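You operate a simulated robot arm through the tools that you are given. There is no shell and no other tool.

You run a simulated two-armed robot. Do the job below in one go: nothing can be reset, and whatever is moved stays where it is left.

## Task
Swap the fuel can on the table for the one in the fuel box, then lock the box.
Fine: both cans upright and capped, lid shut, box knob at HOLD. Set down upright: fuel can.
Where things are to end (x, y in the base frame): fuel can within 6 cm of [84, -4].

It is judged by the outcome, as a careful person would: the job done as asked, and still so three seconds after it is handed in. It fails if anything else is knocked over, pushed out of place, dropped, spilled or broken. A push-on lid holds only when it is set on centred and level and pressed home; a screw cap is set on level and turned clockwise until tight.

## Robot
Two 7-joint arms with fingered hands on one trunk that stands fixed in place. Base frame: the origin is at the foot of the trunk, x ahead of it, y to its left, z up. Units: cm, rad, N and s.
The left shoulder is at [5, 21.4, 86.9], the right one opposite. With the tool pointing down near the work surface each hand reaches from about 34 to 86 cm from the base axis, measured 20 degrees to its own side. Payload 3 kg a hand.
The TCP of each hand is the grasp point between the finger pads, 2.6 cm short of the fingertips. In the tool frame z runs along the fingers and y along their closing line. The gripper opens to 13.2 cm; its body begins 7.3 cm behind the TCP. The gripper is a hand of 3 fingers: y runs from the thumb to the fingers, the wrist lies at [0, 0, -22.9] in the tool frame.
Orientation is that of the tool frame in the base frame, as a unit quaternion [w, x, y, z]. With the fingers straight down and closing along the base's y, the tool's x points along the base's -x, its y along +y and its z along -z.

## Interface
- The arms move only by the tool apply_moves. It takes "left_steps", "right_steps" or both (then of equal length, played together; a hand with none holds still); each is a list of rows, each a list of 6 numbers: the shift along the tool's x, y, z in cm, then the turn, a rotation vector about the tool's x, y, z in rad. In form: [[dx, dy, dz, rx, ry, rz], ...]. A call has 1 to 20 rows; each row shifts and turns the commanded pose from where the row before left it, along the tool's axes as they then stand. A row lasts 0.2 s, in which the tool goes at most 5 cm and 0.15 rad; a call with a longer step from one row to the next is refused whole. A pose out of reach is approached as far as the arm can. The call stops where the force on the tool passes 90 N (or 10 N more than at its start, if that is more) or the arm is blocked; 0.2 s more then pass. In this call time passes only in rows, and 0.2 s behind the last. It gives the time, the measured TCP pose, the force on the tool (base axes), the opening and the grip force at its end, in the units of the frame above (readings bear some noise), with the torque about the TCP (base axes, N m) and any sound that the robot's microphone picked up.
- Cameras (640 x 400 px; columns grow to the right, rows downward): "scene" is now at [2.48, -1.63, 149.12]; the picture's right is [-0.16, -0.99, 0.00], its down [-0.78, 0.13, -0.62] and it looks along [0.61, -0.10, -0.79] (base axes); focal length 277 px, centre (320, 200). "left" rides on the left gripper at [-6.1, 0.3, -9.2] in its tool frame; the picture's right is [-0.05, -1.00, 0.00], its down [0.83, -0.04, -0.56] and it looks along [0.55, -0.03, 0.83] (tool axes); focal length 230 px, centre (320, 200). "right" rides on the right gripper at [6.2, 0.3, -9.2] in its tool frame; the picture's right is [-0.05, 1.00, 0.00], its down [-0.83, -0.04, -0.56] and it looks along [-0.55, -0.03, 0.83] (tool axes); focal length 230 px, centre (320, 200). There is no depth. A picture from a camera that has moved, and an enlarged one, comes with that camera's place and axes in the base frame and with its lens. The place of the scene camera against the robot may be out by one fixed shift of up to 1.2 cm in any direction.
- grab_frame(camera): a new picture of that camera. The clock stands still meanwhile.
- set_fingers(finger1, finger2, thumb_bend, hand): sets how far each is bent, from 0 (flat) to 1 (curled in); at 0.3 the hand is open as for a grip, at 0.7 the pads meet at the TCP. One left out holds its place. A second passes; each finger stops where it meets its share of the squeeze, and holds until it gets a number again. It is the only way to open and close the hand. It gives what a move gives, with no picture; readings hold the bend of each and the force on the fingers (four entries, about 0 where the hand has none), thumb and palm.
- turn_head(pan, tilt): turns the head with the scene camera to pan (to the left, within 1.501 rad either way) and tilt (down, from -0.506 to 1.204), counted from straight ahead of the robot. It gives what a move gives.
- enlarge(camera, box): a new picture of the part [left, top, right, bottom] of that camera's present view, enlarged. The clock stands still meanwhile.
- hand_in(): hands the job in; it is judged then, once.

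Places have to be worked out from the pictures, the camera data and where the tool is seen. Open the grippers and draw the arms clear of the work before you hand the job in, unless the task says otherwise.

The tools are called after ">>>" by a JSON object that holds its "fn" and its "kwargs". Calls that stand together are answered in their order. apply_moves: Moves the arms, as the interface text tells. Its arguments: {"type":"object","properties":{"left_steps":{"type":"array","items":{"type":"array","items":{"type":"number"}}},"right_steps":{"type":"array","items":{"type":"array","items":{"type":"number"}}}},"required":[]} The other tools are called the same way: set_fingers (finger1, finger2, thumb_bend, hand) moves the fingers one by one; turn_head (pan, tilt) turns the head that bears the scene camera; grab_frame (camera) takes a picture; enlarge (camera, box) takes an enlarged picture of a part of a camera's view; hand_in () hands the job in.

At the start:

```text
t: 0.0
left_eef_pos: [57.83, 24.99, 112.24]
left_tcp_rot: [0.0, 0.045, 0.999, 0.0]
left_wrist_force: [-0.1, -1.1, 0.1]
left_ft_torque: [-0.01, 0.0, 0.01]
left_width: 13.2
left_finger_force: 0.0
left_shape: jaw
left_bend: [0.3, 0.3, 0.3]
left_finger forces: [0.0, 0.1, 0.0, 0.1, 0.1, 0.0]
right_eef_pos: [53.88, -32.88, 113.6]
right_tcp_rot: [-0.001, 0.045, 0.999, 0.0]
right_wrist_force: [-0.2, -0.1, -0.2]
right_ft_torque: [-0.01, -0.01, -0.01]
right_width: 13.21
right_finger_force: 0.1
right_shape: jaw
right_bend: [0.3, 0.3, 0.3]
right_finger forces: [0.0, 0.0, 0.1, 0.0, 0.0, 0.1]
head pan, tilt (commanded): [-0.164, 0.906]
```

scene: 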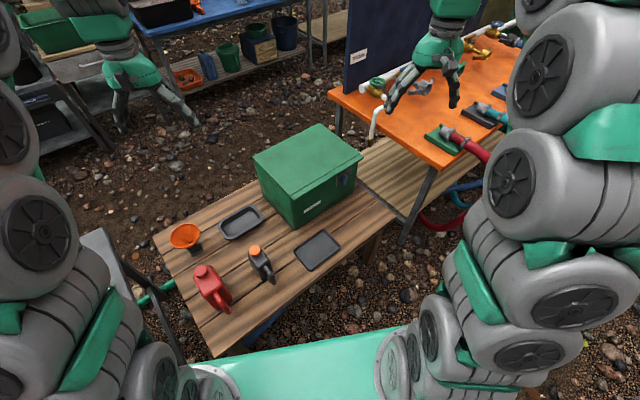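
right: 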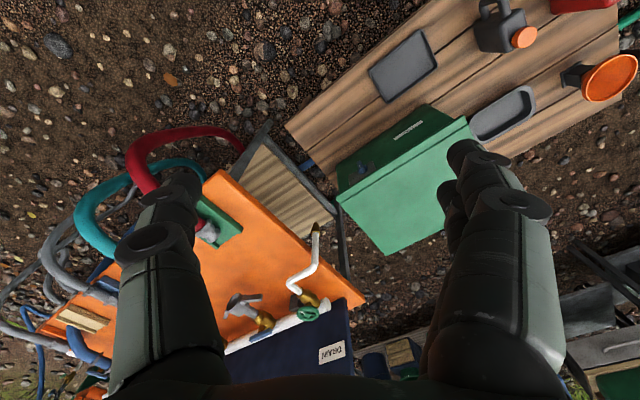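
left: 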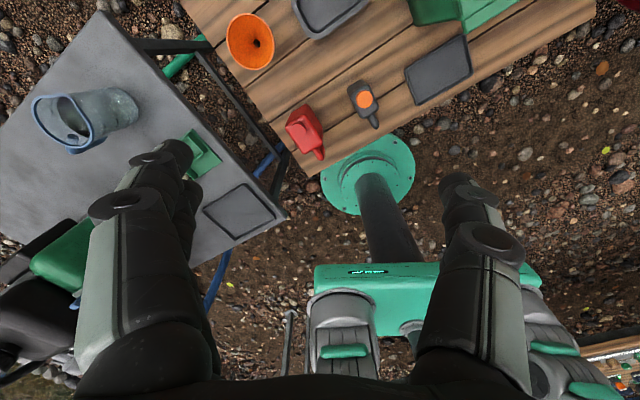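

I see a table with a green box, a red can, a grey can with an orange cap, two trays, and a funnel. I start by enlarging the scene picture for details.

>>> {"fn": "enlarge", "kwargs": {"camera": "scene", "box": [150, 110, 400, 360]}}

>>> {"fn": "enlarge", "kwargs": {"camera": "scene", "box": [240, 110, 380, 240]}}

>>> {"fn": "enlarge", "kwargs": {"camera": "right", "box": [320, 0, 640, 270]}}

>>> {"fn": "enlarge", "kwargs": {"camera": "left", "box": [200, 0, 600, 200]}}

```text
1.60 times, centred on (275, 235) of scene
camera zoom: at [2.48, -1.63, 149.12], right [-0.16, -0.99, 0.0], down [-0.78, 0.13, -0.62], along [0.61, -0.1, -0.79], focal length 444 px, centre (392, 144)
```

zoom: 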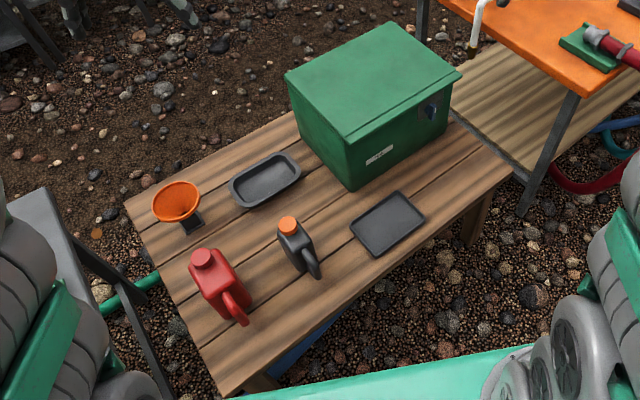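

```text
3.08 times, centred on (310, 175) of scene
camera zoom: at [2.48, -1.63, 149.12], right [-0.16, -0.99, 0.0], down [-0.78, 0.13, -0.62], along [0.61, -0.1, -0.79], focal length 854 px, centre (351, 277)
```

zoom: 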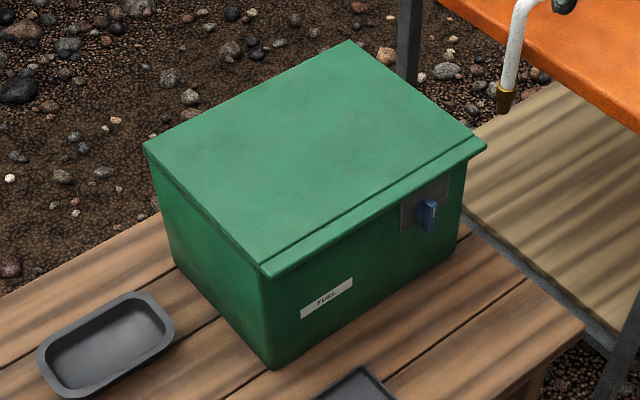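

```text
1.48 times, centred on (480, 135) of right
camera zoom: at [47.7, -32.03, 122.78], right [0.14, 0.99, 0.0], down [0.82, -0.12, 0.56], along [0.55, -0.08, -0.83], focal length 341 px, centre (83, 296)
```

zoom: 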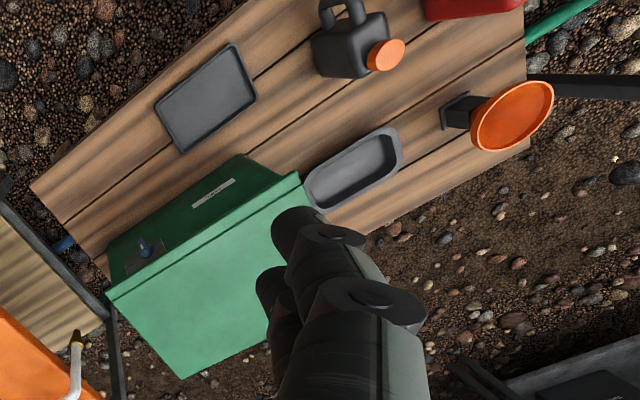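

```text
1.60 times, centred on (400, 100) of left
camera zoom: at [63.88, 24.94, 121.45], right [-0.04, -1.0, 0.0], down [-0.83, 0.03, 0.56], along [-0.55, 0.02, -0.83], focal length 368 px, centre (192, 360)
```

zoom: 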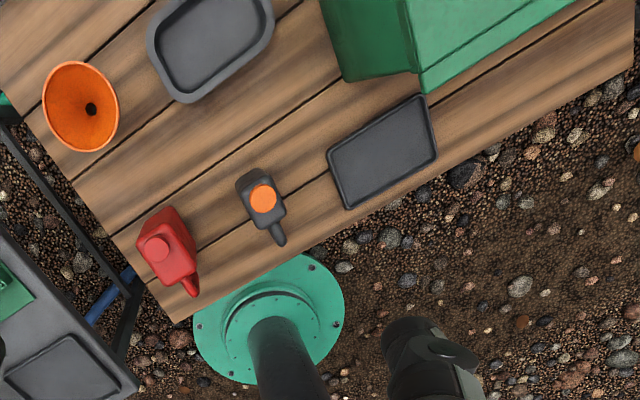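

The box's footprint covers [84, -4], so the table can must end inside the box. I zoom in on the knob, the label and both cans.

>>> {"fn": "enlarge", "kwargs": {"camera": "scene", "box": [318, 160, 358, 185]}}

>>> {"fn": "enlarge", "kwargs": {"camera": "scene", "box": [180, 230, 290, 320]}}

>>> {"fn": "enlarge", "kwargs": {"camera": "right", "box": [340, 110, 440, 180]}}

>>> {"fn": "enlarge", "kwargs": {"camera": "left", "box": [270, 70, 400, 170]}}

>>> {"fn": "enlarge", "kwargs": {"camera": "right", "box": [460, 0, 600, 80]}}

```text
16.00 times, centred on (338, 172) of scene
camera zoom: at [2.48, -1.63, 149.12], right [-0.16, -0.99, 0.0], down [-0.78, 0.13, -0.62], along [0.61, -0.1, -0.79], focal length 4439 px, centre (32, 640)
```

zoom: 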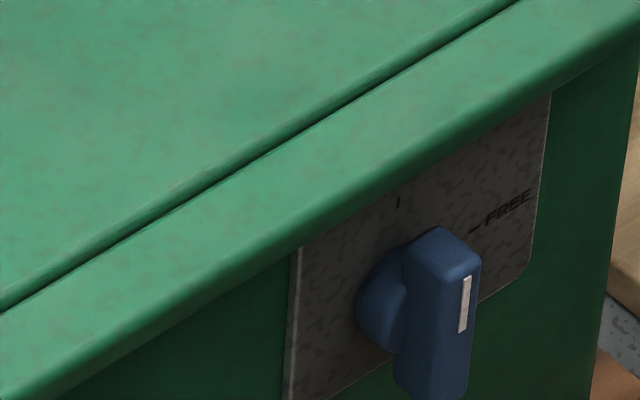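

```text
4.44 times, centred on (235, 275) of scene
camera zoom: at [2.48, -1.63, 149.12], right [-0.16, -0.99, 0.0], down [-0.78, 0.13, -0.62], along [0.61, -0.1, -0.79], focal length 1233 px, centre (698, -133)
```

zoom: 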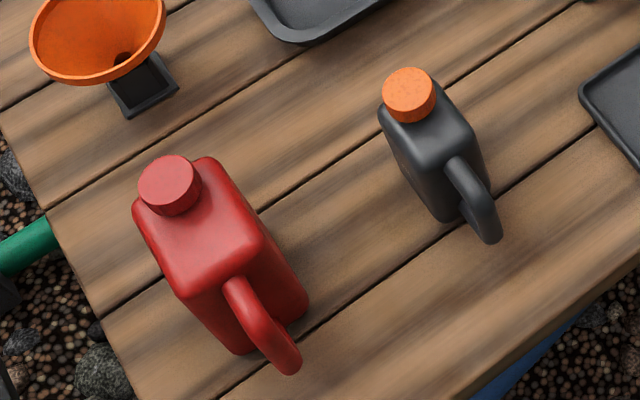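

```text
5.71 times, centred on (390, 145) of right
camera zoom: at [47.7, -32.03, 122.78], right [0.14, 0.99, 0.0], down [0.82, -0.12, 0.56], along [0.55, -0.08, -0.83], focal length 1315 px, centre (-80, 514)
```

zoom: 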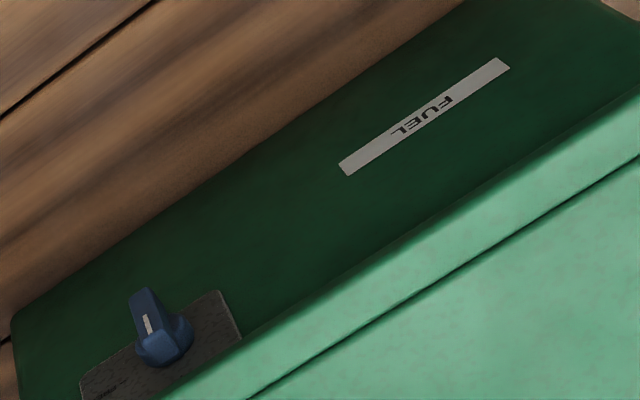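

```text
4.00 times, centred on (335, 120) of left
camera zoom: at [63.88, 24.94, 121.45], right [-0.04, -1.0, 0.0], down [-0.83, 0.03, 0.56], along [-0.55, 0.02, -0.83], focal length 920 px, centre (260, 520)
```

zoom: 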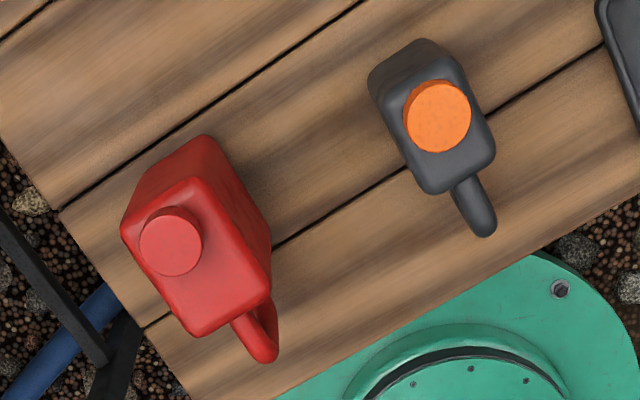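

```text
4.57 times, centred on (530, 40) of right
camera zoom: at [47.7, -32.03, 122.78], right [0.14, 0.99, 0.0], down [0.82, -0.12, 0.56], along [0.55, -0.08, -0.83], focal length 1052 px, centre (-640, 931)
```

zoom: 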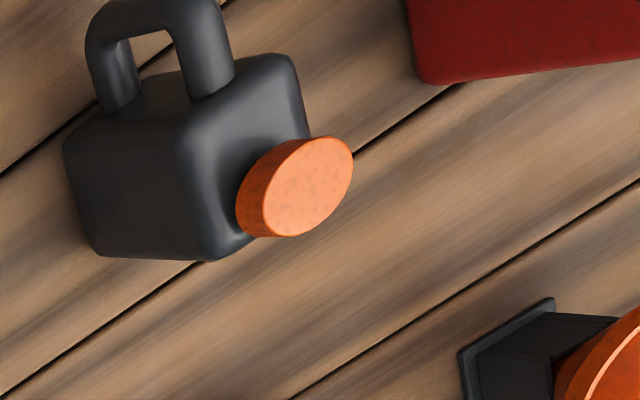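

Knob appears near (77, -24, 65) with its pointer seemingly downward and a "FREE" mark to the right. I'll lower and tilt the right hand (well in front of the box) to look at the knob face-on.

>>> {"fn": "apply_moves", "kwargs": {"right_steps": [[0, 0, 4.5, 0, 0, -0.087], [0, 0, 4.5, 0, 0, -0.087], [0, 0, 4.5, 0, 0, -0.087], [0, 0, 4.5, 0, 0, -0.087], [0, 0, 4.5, 0, 0, -0.087], [0, 0, 4.5, 0, 0, -0.087], [0, 0, 4.5, 0, 0, -0.087], [0, 0, 0, 0, -0.14, 0], [0, 0, 0, 0, -0.14, 0], [0, 0, 0, 0, -0.14, 0], [0, 0, 0, 0, -0.14, 0], [0, 0, 0, 0, -0.14, 0], [0, 0, 0, 0, -0.14, 0], [0, 0, 0, 0, -0.14, 0]]}}

>>> {"fn": "grab_frame", "kwargs": {"camera": "right"}}

>>> {"fn": "grab_frame", "kwargs": {"camera": "scene"}}

```text
t: 3.0
left_eef_pos: [58.03, 25.0, 112.15]
left_tcp_rot: [0.0, 0.045, 0.999, 0.0]
left_wrist_force: [0.1, 0.0, 1.1]
left_ft_torque: [0.06, 0.0, 0.0]
left_width: 13.2
left_finger_force: 0.0
left_shape: jaw
left_bend: [0.3, 0.3, 0.3]
left_finger forces: [0.1, 0.0, 0.1, 0.0, 0.0, 0.0]
right_eef_pos: [53.76, -32.86, 82.05]
right_tcp_rot: [0.457, -0.226, 0.852, 0.121]
right_wrist_force: [0.4, 0.1, -1.0]
right_ft_torque: [0.0, 0.01, 0.0]
right_width: 13.2
right_finger_force: 0.1
right_shape: jaw
right_bend: [0.3, 0.3, 0.3]
right_finger forces: [0.0, 0.0, 0.0, 0.0, 0.1, 0.0]
head pan, tilt (commanded): [-0.164, 0.906]
```

```text
taken
camera right: at [44.03, -38.11, 81.98], right [-0.47, 0.88, 0.04], down [0.02, -0.04, 1.0], along [0.88, 0.47, 0.0], focal length 230 px, centre (320, 200)
```

right: 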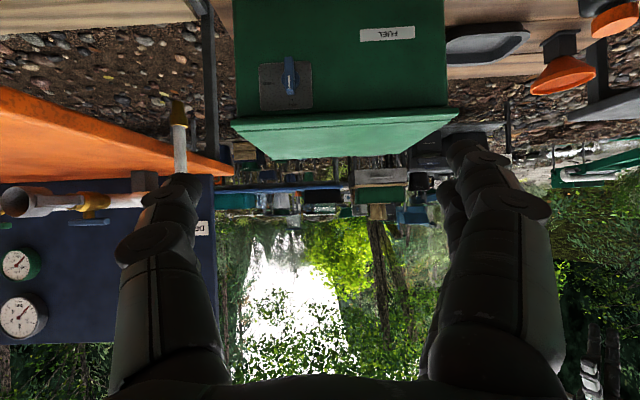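

```text
taken
camera scene: at [2.49, -1.63, 149.12], right [-0.16, -0.99, 0.0], down [-0.78, 0.13, -0.62], along [0.61, -0.1, -0.79], focal length 277 px, centre (320, 200)
```

scene: 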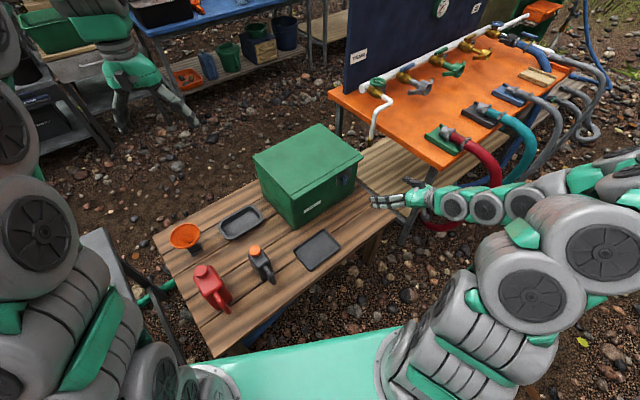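

The right camera is now looking level at the box (its picture is upside-down). I enlarge the knob and the lid edge.

>>> {"fn": "enlarge", "kwargs": {"camera": "right", "box": [250, 50, 330, 120]}}

>>> {"fn": "enlarge", "kwargs": {"camera": "right", "box": [220, 0, 470, 170]}}

```text
5.71 times, centred on (290, 85) of right
camera zoom: at [44.03, -38.11, 81.98], right [-0.47, 0.88, 0.04], down [0.02, -0.04, 1.0], along [0.88, 0.47, 0.0], focal length 1315 px, centre (491, 857)
```

zoom: 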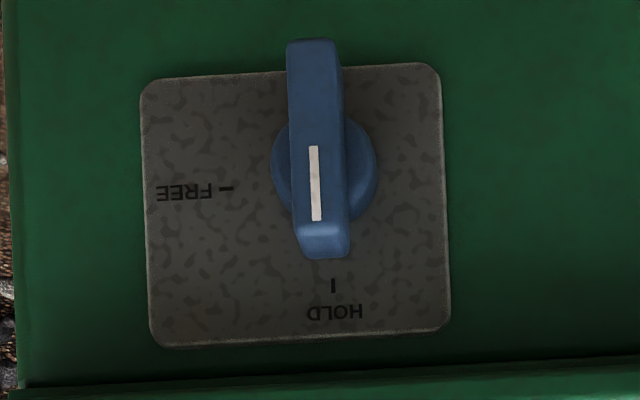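

```text
2.35 times, centred on (345, 85) of right
camera zoom: at [44.03, -38.11, 81.98], right [-0.47, 0.88, 0.04], down [0.02, -0.04, 1.0], along [0.88, 0.47, 0.0], focal length 541 px, centre (261, 471)
```

zoom: 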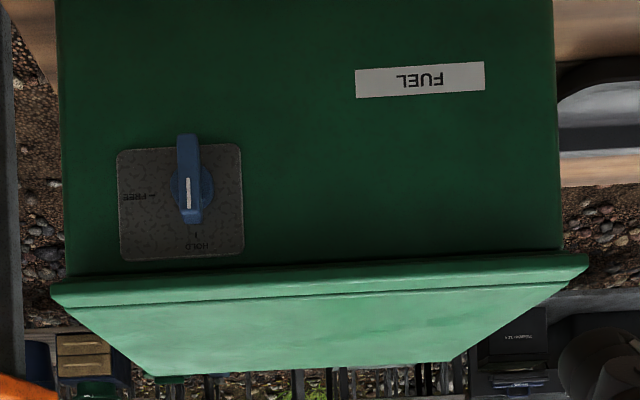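

The knob is at HOLD (pointer up); FREE is a quarter turn clockwise as seen from the front, so the box is locked now. I pitch the right hand level, bring it nearer the knob axis and take another view for triangulation.

>>> {"fn": "apply_moves", "kwargs": {"right_steps": [[0, 0, 0, 0, -0.147, 0], [0, 0, 0, 0, -0.147, 0], [0, 0, 0, 0, -0.147, 0], [0, 0, 0, 0, -0.147, 0], [4, -1.4, 1, 0, 0, 0], [4, -1.5, 1, 0, 0, 0], [4, -1.5, 1, 0, 0, 0], [4, 0, 0, 0, 0, 0]]}}

>>> {"fn": "grab_frame", "kwargs": {"camera": "right"}}

>>> {"fn": "grab_frame", "kwargs": {"camera": "scene"}}

```text
t: 4.8
left_eef_pos: [57.84, 24.94, 112.21]
left_tcp_rot: [0.0, 0.045, 0.999, 0.0]
left_wrist_force: [-0.2, 0.3, 0.0]
left_ft_torque: [0.0, -0.01, -0.04]
left_width: 13.18
left_finger_force: 0.1
left_shape: jaw
left_bend: [0.3, 0.3, 0.3]
left_finger forces: [0.1, 0.1, 0.0, 0.0, 0.1, 0.0]
right_eef_pos: [58.64, -35.5, 66.09]
right_tcp_rot: [0.683, -0.182, 0.684, 0.182]
right_wrist_force: [0.8, -0.3, -0.5]
right_ft_torque: [-0.01, -0.03, 0.0]
right_width: 13.21
right_finger_force: 0.1
right_shape: jaw
right_bend: [0.3, 0.3, 0.3]
right_finger forces: [0.0, 0.1, 0.0, 0.0, 0.0, 0.0]
head pan, tilt (commanded): [-0.164, 0.906]
```

```text
taken
camera right: at [50.47, -39.69, 59.87], right [-0.5, 0.87, 0.05], down [-0.46, -0.31, 0.83], along [0.74, 0.39, 0.55], focal length 230 px, centre (320, 200)
```

right: 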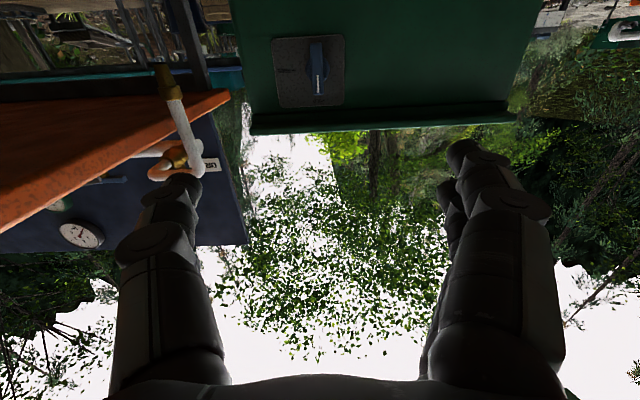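

```text
taken
camera scene: at [2.49, -1.63, 149.12], right [-0.16, -0.99, 0.0], down [-0.78, 0.13, -0.62], along [0.61, -0.1, -0.79], focal length 277 px, centre (320, 200)
```

scene: 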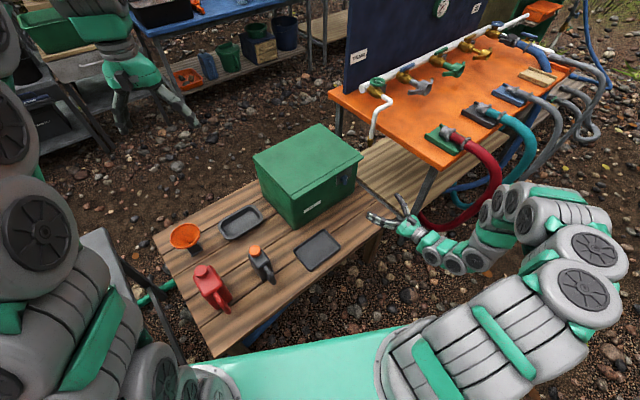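

Taking an enlarged look at the knob in this new view for measurements.

>>> {"fn": "enlarge", "kwargs": {"camera": "right", "box": [230, 20, 390, 140]}}

>>> {"fn": "enlarge", "kwargs": {"camera": "scene", "box": [240, 110, 420, 240]}}

```text
3.33 times, centred on (310, 80) of right
camera zoom: at [50.47, -39.69, 59.87], right [-0.5, 0.87, 0.05], down [-0.46, -0.31, 0.83], along [0.74, 0.39, 0.55], focal length 767 px, centre (353, 600)
```

zoom: 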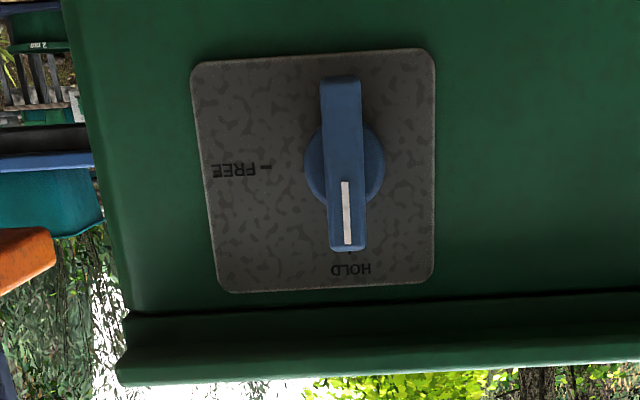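

```text
3.08 times, centred on (330, 175) of scene
camera zoom: at [2.49, -1.63, 149.12], right [-0.16, -0.99, 0.0], down [-0.78, 0.13, -0.62], along [0.61, -0.1, -0.79], focal length 854 px, centre (289, 277)
```

zoom: 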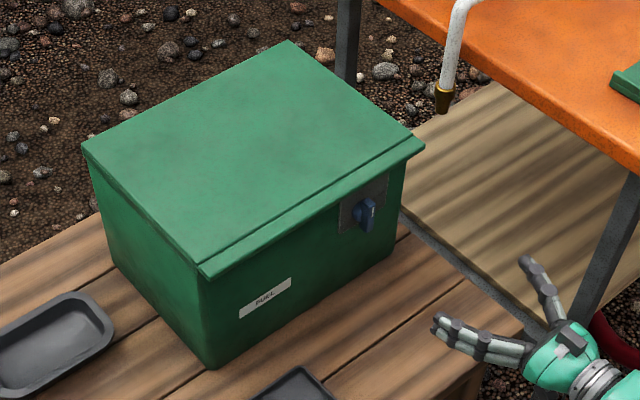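

Triangulation: panel plane heading ≈30°, knob axis ≈3 cm proud of the panel; bar is vertical, 5.2 cm tall, 1.4 cm wide. Before gripping I test in free air whether the wrist can roll the quarter turn clockwise that unlocking needs.

>>> {"fn": "apply_moves", "kwargs": {"right_steps": [[0, 0, 0, 0, 0, 0.145], [0, 0, 0, 0, 0, 0.145], [0, 0, 0, 0, 0, 0.145], [0, 0, 0, 0, 0, 0.145], [0, 0, 0, 0, 0, 0.145], [0, 0, 0, 0, 0, 0.145], [0, 0, 0, 0, 0, 0.145], [0, 0, 0, 0, 0, 0.145], [0, 0, 0, 0, 0, 0.145], [0, 0, 0, 0, 0, 0.145], [0, 0, 0, 0, 0, 0.12]]}}

>>> {"fn": "grab_frame", "kwargs": {"camera": "right"}}

>>> {"fn": "enlarge", "kwargs": {"camera": "scene", "box": [300, 130, 460, 260]}}

```text
t: 7.2
left_eef_pos: [57.86, 24.98, 112.3]
left_tcp_rot: [0.001, 0.045, 0.999, 0.001]
left_wrist_force: [-0.2, 0.0, 0.2]
left_ft_torque: [0.03, 0.03, 0.02]
left_width: 13.18
left_finger_force: 0.2
left_shape: jaw
left_bend: [0.3, 0.3, 0.3]
left_finger forces: [0.0, 0.0, 0.0, 0.0, 0.1, 0.0]
right_eef_pos: [58.47, -35.22, 66.1]
right_tcp_rot: [0.354, 0.357, 0.612, 0.61]
right_wrist_force: [-0.3, -0.3, -0.2]
right_ft_torque: [0.01, -0.04, 0.0]
right_width: 13.17
right_finger_force: 0.0
right_shape: jaw
right_bend: [0.3, 0.3, 0.3]
right_finger forces: [0.0, 0.1, 0.1, 0.0, 0.1, 0.0]
head pan, tilt (commanded): [-0.164, 0.906]
```

```text
taken
camera right: at [47.5, -34.48, 66.38], right [0.03, -0.04, 1.0], down [-0.07, -1.0, -0.04], along [1.0, -0.07, -0.03], focal length 230 px, centre (320, 200)
```

right: 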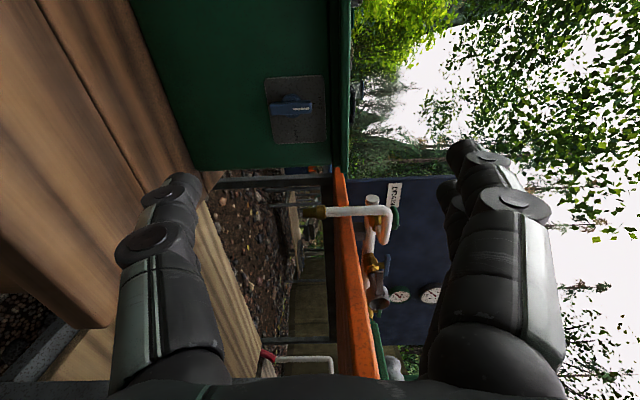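

```text
3.08 times, centred on (380, 195) of scene
camera zoom: at [2.48, -1.63, 149.12], right [-0.16, -0.99, 0.0], down [-0.78, 0.13, -0.62], along [0.61, -0.1, -0.79], focal length 854 px, centre (135, 215)
```

zoom: 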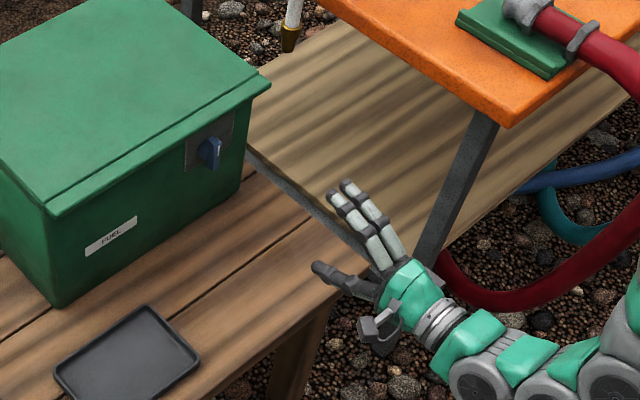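

The wrist reaches the quarter turn. I roll back, line up on the knob axis, and move in to about 9 cm short of the knob for a check.

>>> {"fn": "apply_moves", "kwargs": {"right_steps": [[0, 0, 0, 0, 0, -0.145], [0, 0, 0, 0, 0, -0.145], [0, 0, 0, 0, 0, -0.145], [0, 0, 0, 0, 0, -0.145], [0, 0, 0, 0, 0, -0.145], [0, 0, 0, 0, 0, -0.145], [0, 0, 0, 0, 0, -0.145], [0, 0, 0, 0, 0, -0.145], [0, 0, 0, 0, 0, -0.145], [0, 0, 0, 0, 0, -0.145], [0, 0, 0, 0, 0, -0.12], [2, 0, 3, 0, 0, 0], [2, 0, 4, 0, 0, 0], [0, 0, 4, 0, 0, 0]]}}

>>> {"fn": "grab_frame", "kwargs": {"camera": "right"}}

>>> {"fn": "enlarge", "kwargs": {"camera": "right", "box": [220, 20, 420, 180]}}

>>> {"fn": "enlarge", "kwargs": {"camera": "scene", "box": [300, 130, 420, 230]}}

```text
t: 10.2
left_eef_pos: [57.73, 25.0, 112.14]
left_tcp_rot: [0.0, 0.045, 0.999, 0.0]
left_wrist_force: [0.2, 0.4, 0.4]
left_ft_torque: [0.03, 0.01, 0.02]
left_width: 13.19
left_finger_force: 0.1
left_shape: jaw
left_bend: [0.3, 0.3, 0.3]
left_finger forces: [0.1, 0.0, 0.0, 0.1, 0.0, 0.0]
right_eef_pos: [68.06, -29.75, 61.98]
right_tcp_rot: [0.682, -0.182, 0.685, 0.181]
right_wrist_force: [-0.4, -0.1, -0.3]
right_ft_torque: [0.0, -0.01, 0.02]
right_width: 13.19
right_finger_force: 0.1
right_shape: jaw
right_bend: [0.3, 0.3, 0.3]
right_finger forces: [0.1, 0.1, 0.1, 0.1, 0.0, 0.0]
head pan, tilt (commanded): [-0.164, 0.906]
```

```text
taken
camera right: at [59.99, -33.9, 55.81], right [-0.49, 0.87, 0.05], down [-0.46, -0.31, 0.83], along [0.74, 0.39, 0.55], focal length 230 px, centre (320, 200)
```

right: 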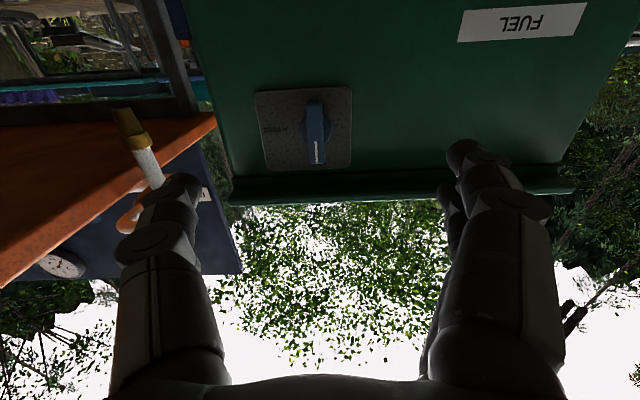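

```text
2.50 times, centred on (320, 100) of right
camera zoom: at [59.99, -33.9, 55.81], right [-0.49, 0.87, 0.05], down [-0.46, -0.31, 0.83], along [0.74, 0.39, 0.55], focal length 575 px, centre (320, 450)
```

zoom: 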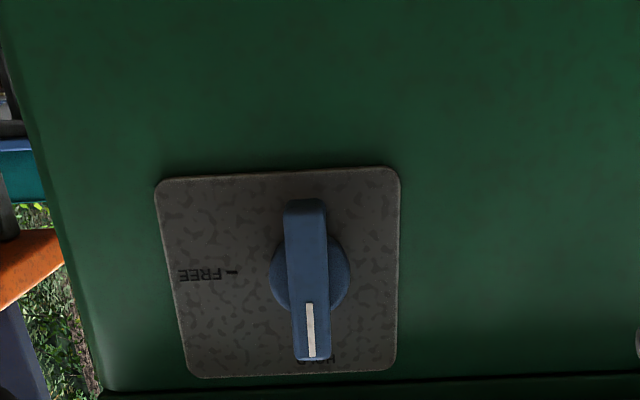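

```text
4.00 times, centred on (360, 180) of scene
camera zoom: at [2.48, -1.64, 149.12], right [-0.16, -0.99, 0.0], down [-0.78, 0.13, -0.62], along [0.61, -0.1, -0.79], focal length 1110 px, centre (160, 280)
```

zoom: 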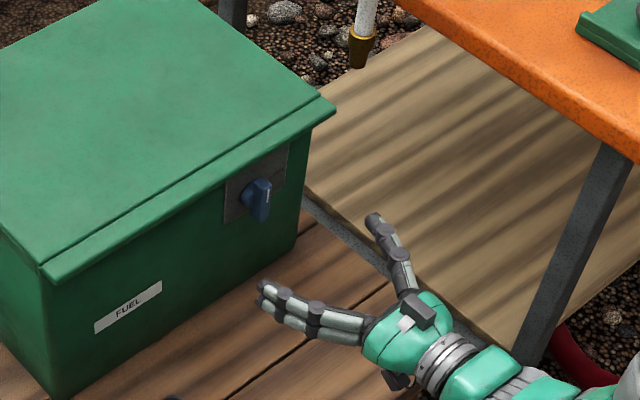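

Knob bar centre is about 0.45 cm to the right of the tool axis and at the same height. I shift over and move in 9 cm so the fingertips straddle the bar just short of the base disc.

>>> {"fn": "apply_moves", "kwargs": {"right_steps": [[0, -0.45, 3, 0, 0, 0], [0, 0, 3, 0, 0, 0], [0, 0, 2.8, 0, 0, 0]]}}

>>> {"fn": "grab_frame", "kwargs": {"camera": "right"}}

>>> {"fn": "enlarge", "kwargs": {"camera": "scene", "box": [300, 130, 400, 210]}}

```text
t: 11.0
left_eef_pos: [57.86, 25.0, 112.28]
left_tcp_rot: [-0.001, 0.045, 0.999, 0.0]
left_wrist_force: [0.1, 0.8, 0.0]
left_ft_torque: [0.03, 0.01, -0.01]
left_width: 13.2
left_finger_force: 0.1
left_shape: jaw
left_bend: [0.3, 0.3, 0.3]
left_finger forces: [0.0, 0.0, 0.0, 0.0, 0.0, 0.0]
right_eef_pos: [75.79, -25.88, 62.38]
right_tcp_rot: [0.682, -0.181, 0.685, 0.18]
right_wrist_force: [0.3, -0.5, 0.1]
right_ft_torque: [-0.02, 0.03, -0.01]
right_width: 13.18
right_finger_force: 0.0
right_shape: jaw
right_bend: [0.3, 0.3, 0.3]
right_finger forces: [0.1, 0.0, 0.1, 0.0, 0.0, 0.1]
head pan, tilt (commanded): [-0.164, 0.906]
```

```text
taken
camera right: at [67.54, -30.05, 56.14], right [-0.49, 0.87, 0.05], down [-0.46, -0.31, 0.83], along [0.74, 0.39, 0.55], focal length 230 px, centre (320, 200)
```

right: 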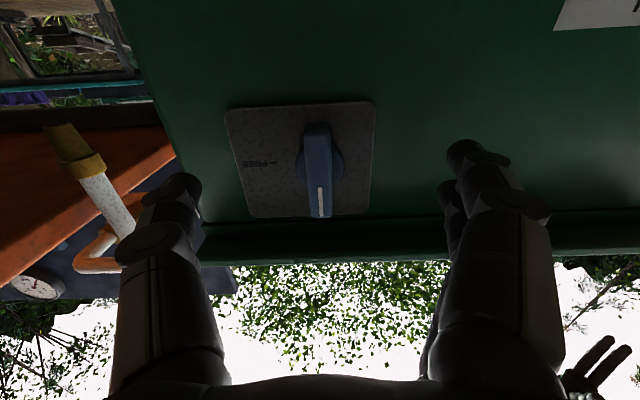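

```text
5.00 times, centred on (350, 170) of scene
camera zoom: at [2.48, -1.63, 149.12], right [-0.16, -0.99, 0.0], down [-0.78, 0.13, -0.62], along [0.61, -0.1, -0.79], focal length 1387 px, centre (170, 350)
```

zoom: 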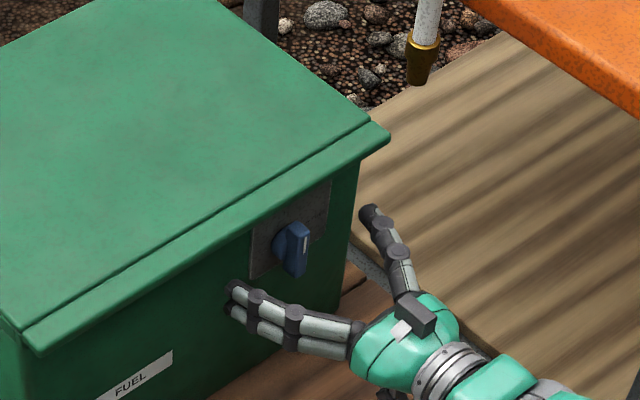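

Nearly aligned; the TCP is ~0.5 cm high. I nudge down and slightly in, then close the fingers gently on the bar.

>>> {"fn": "apply_moves", "kwargs": {"right_steps": [[0.5, 0, 0.4, 0, 0, 0]]}}

>>> {"fn": "set_fingers", "kwargs": {"hand": "right", "finger1": 0.58, "finger2": 0.58, "thumb_bend": 0.58}}

>>> {"fn": "grab_frame", "kwargs": {"camera": "right"}}

>>> {"fn": "enlarge", "kwargs": {"camera": "scene", "box": [300, 130, 400, 210]}}

```text
t: 11.4
left_eef_pos: [57.84, 25.01, 112.16]
left_tcp_rot: [0.0, 0.045, 0.999, 0.0]
left_wrist_force: [-1.3, -0.4, -0.4]
left_ft_torque: [0.0, -0.04, -0.01]
left_width: 13.19
left_finger_force: 0.1
left_shape: jaw
left_bend: [0.3, 0.3, 0.3]
left_finger forces: [0.0, 0.1, 0.0, 0.1, 0.1, 0.1]
right_eef_pos: [76.04, -25.6, 61.71]
right_tcp_rot: [0.682, -0.182, 0.684, 0.181]
right_wrist_force: [-0.2, 0.1, -0.3]
right_ft_torque: [0.01, 0.04, -0.01]
right_width: 13.19
right_finger_force: 0.2
right_shape: jaw
right_bend: [0.3, 0.3, 0.3]
right_finger forces: [0.0, 0.0, 0.0, 0.0, 0.0, 0.0]
head pan, tilt (commanded): [-0.164, 0.906]
```

```text
t: 12.4
left_eef_pos: [57.73, 24.99, 112.12]
left_tcp_rot: [0.0, 0.045, 0.999, -0.001]
left_wrist_force: [-0.2, 0.1, -0.3]
left_ft_torque: [-0.01, -0.03, 0.0]
left_width: 13.14
left_finger_force: 0.1
left_shape: jaw
left_bend: [0.3, 0.3, 0.3]
left_finger forces: [0.0, 0.1, 0.0, 0.0, 0.0, 0.0]
right_eef_pos: [75.99, -25.58, 61.76]
right_tcp_rot: [0.682, -0.182, 0.685, 0.181]
right_wrist_force: [0.3, -0.5, 0.4]
right_ft_torque: [0.01, 0.02, 0.01]
right_width: 4.53
right_finger_force: 0.0
right_shape: fingers
right_bend: [0.57, 0.57, 0.57]
right_finger forces: [0.0, 0.0, 0.0, 0.1, 0.0, 0.1]
head pan, tilt (commanded): [-0.164, 0.906]
```

```text
taken
camera right: at [67.85, -29.86, 55.52], right [-0.49, 0.87, 0.05], down [-0.46, -0.31, 0.83], along [0.74, 0.39, 0.55], focal length 230 px, centre (320, 200)
```

right: 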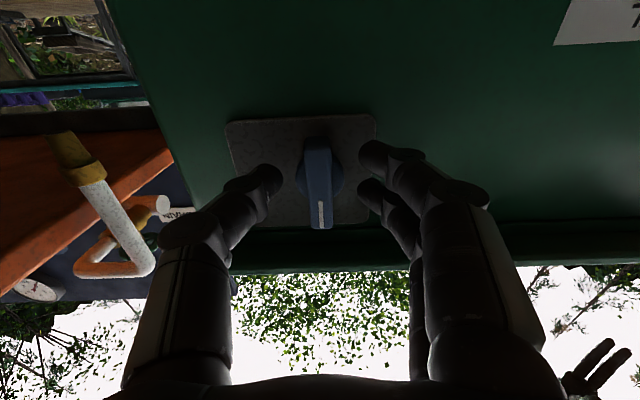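

```text
5.00 times, centred on (350, 170) of scene
camera zoom: at [2.48, -1.63, 149.12], right [-0.16, -0.99, 0.0], down [-0.78, 0.13, -0.62], along [0.61, -0.1, -0.79], focal length 1387 px, centre (170, 350)
```

zoom: 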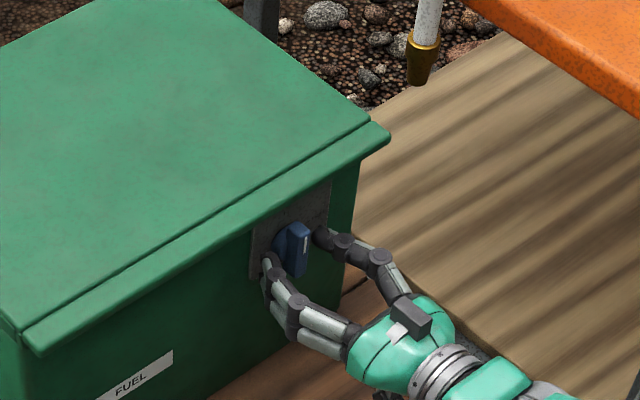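

The fingers now straddle the bar evenly. I close them onto the bar.

>>> {"fn": "set_fingers", "kwargs": {"hand": "right", "finger1": 0.75, "finger2": 0.75, "thumb_bend": 0.75}}

>>> {"fn": "grab_frame", "kwargs": {"camera": "right"}}

```text
t: 13.4
left_eef_pos: [57.83, 24.97, 112.21]
left_tcp_rot: [0.0, 0.045, 0.999, 0.0]
left_wrist_force: [0.0, 0.7, 0.5]
left_ft_torque: [0.02, 0.03, 0.01]
left_width: 13.2
left_finger_force: 0.0
left_shape: jaw
left_bend: [0.3, 0.3, 0.3]
left_finger forces: [0.0, 0.1, 0.0, 0.0, 0.0, 0.0]
right_eef_pos: [75.82, -25.57, 61.82]
right_tcp_rot: [0.682, -0.182, 0.685, 0.181]
right_wrist_force: [2.9, 2.6, 0.4]
right_ft_torque: [0.06, -0.04, 0.06]
right_width: 1.35
right_finger_force: 13.3
right_shape: fingers
right_bend: [0.7, 0.68, 0.69]
right_finger forces: [5.7, 8.1, 0.0, 0.0, 13.1, 0.0]
head pan, tilt (commanded): [-0.164, 0.906]
```

```text
taken
camera right: at [67.86, -29.83, 55.52], right [-0.49, 0.87, 0.05], down [-0.46, -0.31, 0.83], along [0.74, 0.39, 0.55], focal length 230 px, centre (320, 200)
```

right: 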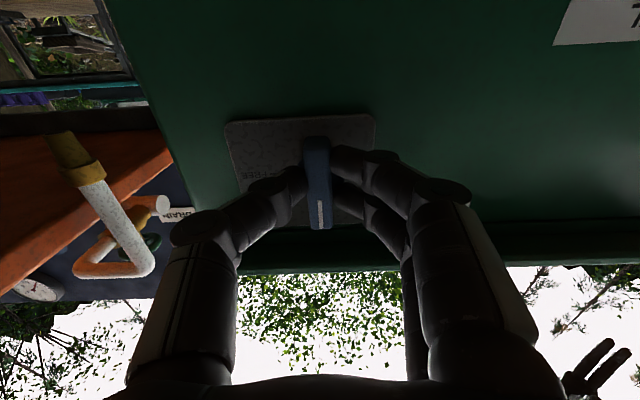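

Firm grip on the bar (13 N). I turn clockwise about the tool axis, first part-way to check the response.

>>> {"fn": "apply_moves", "kwargs": {"right_steps": [[0, 0, 0, 0, 0, 0.1], [0, 0, 0, 0, 0, 0.12], [0, 0, 0, 0, 0, 0.12], [0, 0, 0, 0, 0, 0.12]]}}

>>> {"fn": "grab_frame", "kwargs": {"camera": "right"}}

```text
t: 14.4
left_eef_pos: [57.83, 25.05, 112.22]
left_tcp_rot: [0.001, 0.045, 0.999, 0.0]
left_wrist_force: [-0.8, 0.1, 1.0]
left_ft_torque: [-0.01, 0.01, 0.02]
left_width: 13.2
left_finger_force: 0.0
left_shape: jaw
left_bend: [0.3, 0.3, 0.3]
left_finger forces: [0.0, 0.1, 0.1, 0.0, 0.0, 0.0]
right_eef_pos: [76.19, -25.61, 61.58]
right_tcp_rot: [0.622, -0.02, 0.708, 0.334]
right_wrist_force: [-19.2, 3.3, 6.0]
right_ft_torque: [0.12, -0.39, 0.56]
right_width: 1.3
right_finger_force: 19.9
right_shape: fingers
right_bend: [0.71, 0.71, 0.69]
right_finger forces: [8.8, 23.3, 0.0, 0.1, 8.4, 0.1]
head pan, tilt (commanded): [-0.164, 0.906]
```

```text
taken
camera right: at [66.61, -27.5, 56.18], right [-0.43, 0.76, 0.49], down [-0.28, -0.63, 0.73], along [0.86, 0.18, 0.48], focal length 230 px, centre (320, 200)
```

right: 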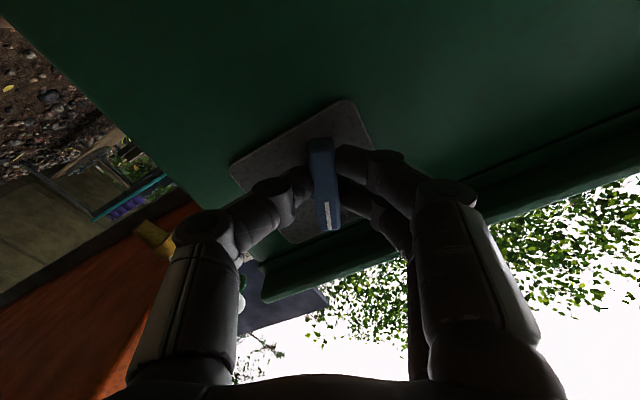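

The knob follows the hand. I continue the turn to the full quarter, easing back a hair because of the axial push.

>>> {"fn": "apply_moves", "kwargs": {"right_steps": [[0, 0, -0.1, 0, 0, 0.12], [0, 0, -0.1, 0, 0, 0.12], [0, 0, 0, 0, 0, 0.12], [0, 0, 0, 0, 0, 0.12], [0, 0, 0, 0, 0, 0.12]]}}

>>> {"fn": "grab_frame", "kwargs": {"camera": "right"}}

```text
t: 15.6
left_eef_pos: [57.78, 24.99, 112.12]
left_tcp_rot: [0.0, 0.045, 0.999, -0.001]
left_wrist_force: [-0.7, 1.0, -0.2]
left_ft_torque: [-0.03, 0.0, -0.04]
left_width: 13.18
left_finger_force: 0.1
left_shape: jaw
left_bend: [0.3, 0.3, 0.3]
left_finger forces: [0.0, 0.1, 0.0, 0.1, 0.0, 0.1]
right_eef_pos: [76.12, -25.66, 61.54]
right_tcp_rot: [0.497, 0.19, 0.682, 0.502]
right_wrist_force: [-17.8, 14.9, 8.5]
right_ft_torque: [0.11, -0.52, 0.58]
right_width: 1.36
right_finger_force: 17.5
right_shape: fingers
right_bend: [0.7, 0.69, 0.71]
right_finger forces: [12.7, 17.6, 0.0, 0.1, 5.2, 0.1]
head pan, tilt (commanded): [-0.164, 0.906]
```

```text
taken
camera right: at [65.31, -25.41, 58.81], right [-0.22, 0.38, 0.9], down [-0.11, -0.92, 0.37], along [0.97, -0.02, 0.24], focal length 230 px, centre (320, 200)
```

right: 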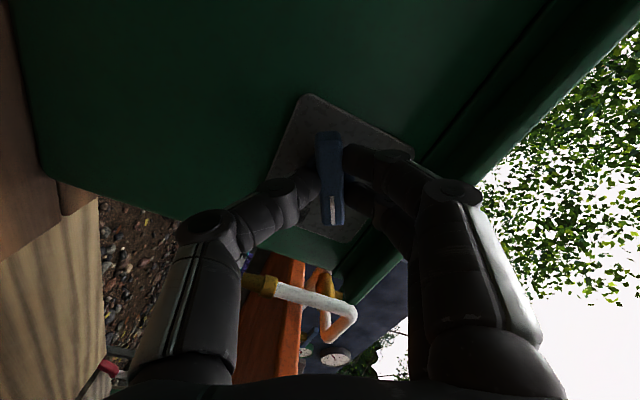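

The knob follows; a side force of ~22 N says the hand should shift slightly left and up. I correct that while finishing the turn.

>>> {"fn": "apply_moves", "kwargs": {"right_steps": [[0.17, 0.2, 0, 0, 0, 0.1], [0, 0, 0, 0, 0, 0.12], [0, 0, 0, 0, 0, 0.12], [0, 0, 0, 0, 0, 0.12], [0, 0, 0, 0, 0, 0.05]]}}

>>> {"fn": "grab_frame", "kwargs": {"camera": "right"}}

>>> {"fn": "enlarge", "kwargs": {"camera": "scene", "box": [310, 150, 370, 200]}}

```text
t: 16.8
left_eef_pos: [57.88, 25.04, 112.28]
left_tcp_rot: [0.0, 0.046, 0.999, 0.0]
left_wrist_force: [-0.1, 0.7, 0.5]
left_ft_torque: [-0.01, 0.03, -0.01]
left_width: 13.21
left_finger_force: 0.0
left_shape: jaw
left_bend: [0.3, 0.3, 0.3]
left_finger forces: [0.0, 0.0, 0.0, 0.1, 0.0, 0.1]
right_eef_pos: [75.86, -25.72, 61.7]
right_tcp_rot: [0.354, 0.356, 0.612, 0.611]
right_wrist_force: [-3.8, 11.5, 9.3]
right_ft_torque: [0.03, -0.39, 0.3]
right_width: 1.49
right_finger_force: 14.6
right_shape: fingers
right_bend: [0.69, 0.68, 0.71]
right_finger forces: [12.9, 8.1, 0.0, 0.0, 7.7, 0.0]
head pan, tilt (commanded): [-0.164, 0.906]
```

```text
taken
camera right: at [64.95, -24.85, 62.02], right [0.03, -0.04, 1.0], down [-0.07, -1.0, -0.04], along [1.0, -0.07, -0.03], focal length 230 px, centre (320, 200)
```

right: 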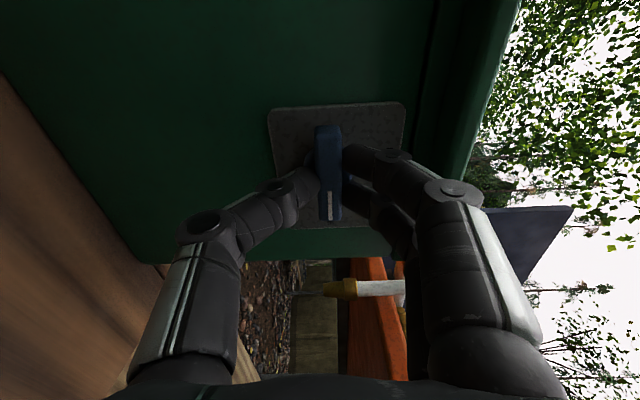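

```text
8.00 times, centred on (340, 175) of scene
camera zoom: at [2.46, -1.61, 149.12], right [-0.16, -0.99, 0.0], down [-0.78, 0.13, -0.62], along [0.61, -0.1, -0.79], focal length 2220 px, centre (160, 400)
```

zoom: 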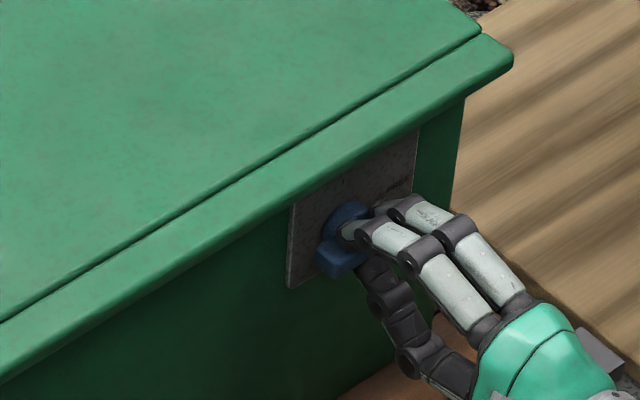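

The bar looks horizontal at FREE now. I open the fingers and look at the knob.

>>> {"fn": "set_fingers", "kwargs": {"hand": "right", "finger1": 0.4, "finger2": 0.4, "thumb_bend": 0.4}}

>>> {"fn": "enlarge", "kwargs": {"camera": "right", "box": [240, 80, 440, 240]}}

```text
t: 17.8
left_eef_pos: [57.83, 24.9, 112.13]
left_tcp_rot: [0.0, 0.046, 0.999, 0.001]
left_wrist_force: [-0.5, -0.1, 0.1]
left_ft_torque: [0.01, 0.0, 0.02]
left_width: 13.2
left_finger_force: 0.0
left_shape: jaw
left_bend: [0.3, 0.3, 0.3]
left_finger forces: [0.1, 0.0, 0.0, 0.0, 0.0, 0.1]
right_eef_pos: [75.87, -25.67, 61.67]
right_tcp_rot: [0.355, 0.356, 0.612, 0.61]
right_wrist_force: [0.5, 0.5, 0.9]
right_ft_torque: [0.04, -0.05, -0.02]
right_width: 10.1
right_finger_force: 0.0
right_shape: fingers
right_bend: [0.4, 0.4, 0.4]
right_finger forces: [0.0, 0.1, 0.0, 0.0, 0.0, 0.0]
head pan, tilt (commanded): [-0.164, 0.906]
```

```text
2.50 times, centred on (340, 160) of right
camera zoom: at [64.93, -24.84, 61.97], right [0.03, -0.04, 1.0], down [-0.07, -1.0, -0.04], along [1.0, -0.07, -0.03], focal length 575 px, centre (270, 300)
```

zoom: 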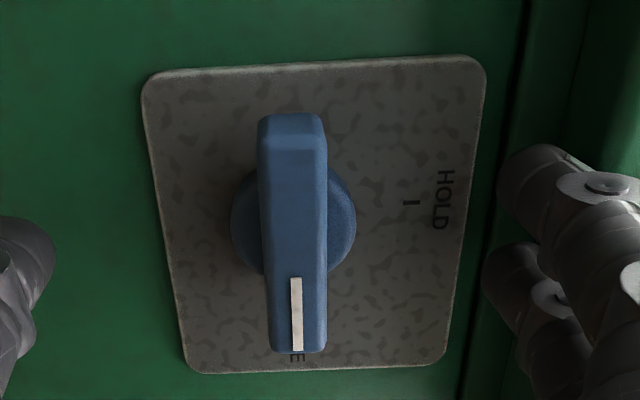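

The knob now points to FREE. I back the hand off and shift toward the middle of the box front to measure the lid's lip.

>>> {"fn": "apply_moves", "kwargs": {"right_steps": [[0, 0, -4, 0, 0, 0], [0, 0, -4, 0, 0, 0], [0, 0, -4, 0, 0, 0], [3.4, 0, -2, 0, 0, 0], [3.4, 0, 0, 0, 0, 0], [3.4, 0, 0, 0, 0, 0]]}}

>>> {"fn": "grab_frame", "kwargs": {"camera": "right"}}

>>> {"fn": "enlarge", "kwargs": {"camera": "scene", "box": [240, 110, 400, 240]}}

```text
t: 19.2
left_eef_pos: [57.9, 25.0, 112.17]
left_tcp_rot: [0.0, 0.045, 0.999, 0.001]
left_wrist_force: [0.6, -0.7, 0.0]
left_ft_torque: [0.03, 0.03, 0.0]
left_width: 13.18
left_finger_force: 0.1
left_shape: jaw
left_bend: [0.3, 0.3, 0.3]
left_finger forces: [0.0, 0.1, 0.0, 0.0, 0.0, 0.0]
right_eef_pos: [58.68, -23.94, 61.61]
right_tcp_rot: [0.354, 0.357, 0.612, 0.61]
right_wrist_force: [-0.3, -0.3, -0.3]
right_ft_torque: [-0.02, 0.0, -0.01]
right_width: 10.11
right_finger_force: 0.1
right_shape: fingers
right_bend: [0.4, 0.4, 0.4]
right_finger forces: [0.0, 0.0, 0.1, 0.1, 0.0, 0.1]
head pan, tilt (commanded): [-0.164, 0.906]
```

```text
taken
camera right: at [47.75, -23.11, 62.06], right [0.03, -0.04, 1.0], down [-0.07, -1.0, -0.04], along [1.0, -0.07, -0.03], focal length 230 px, centre (320, 200)
```

right: 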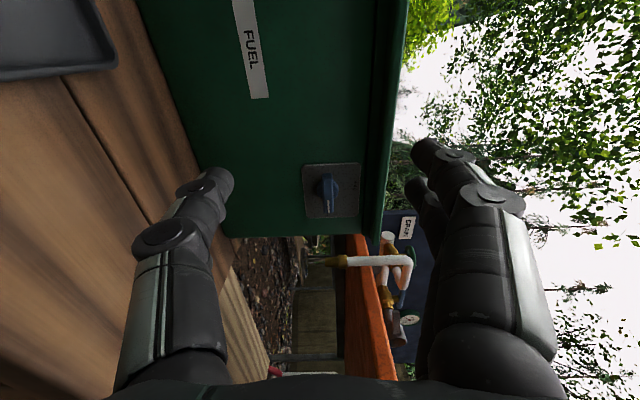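

```text
3.08 times, centred on (320, 175) of scene
camera zoom: at [2.48, -1.63, 149.12], right [-0.16, -0.99, 0.0], down [-0.78, 0.13, -0.62], along [0.61, -0.1, -0.79], focal length 854 px, centre (320, 277)
```

zoom: 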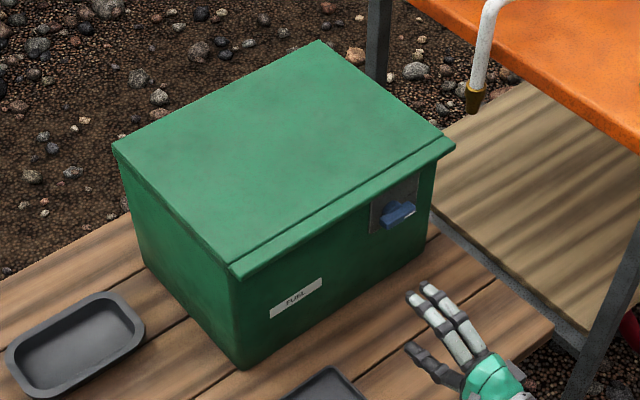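

Enlarging the lip cross-section at the right end of the lid from this side view.

>>> {"fn": "enlarge", "kwargs": {"camera": "right", "box": [330, 130, 430, 250]}}

>>> {"fn": "enlarge", "kwargs": {"camera": "right", "box": [330, 0, 430, 120]}}

```text
3.33 times, centred on (380, 190) of right
camera zoom: at [47.75, -23.11, 62.06], right [0.03, -0.04, 1.0], down [-0.07, -1.0, -0.04], along [1.0, -0.07, -0.03], focal length 767 px, centre (120, 233)
```

zoom: 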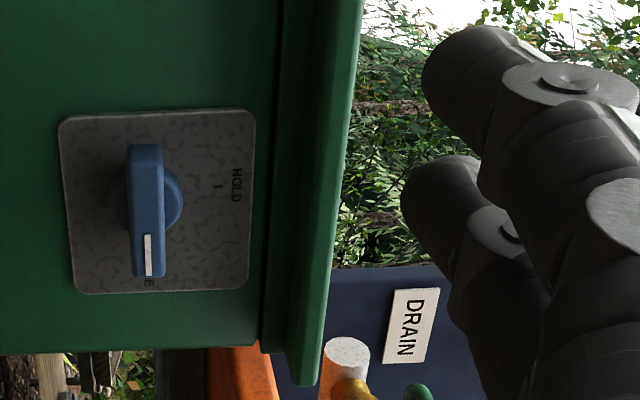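

```text
3.33 times, centred on (380, 60) of right
camera zoom: at [47.75, -23.11, 62.06], right [0.03, -0.04, 1.0], down [-0.07, -1.0, -0.04], along [1.0, -0.07, -0.03], focal length 767 px, centre (120, 667)
```

zoom: 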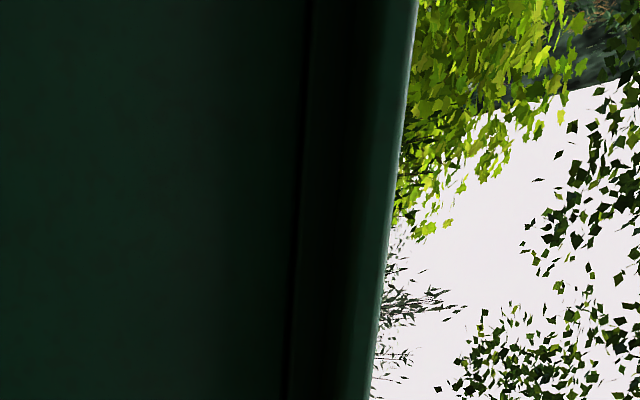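

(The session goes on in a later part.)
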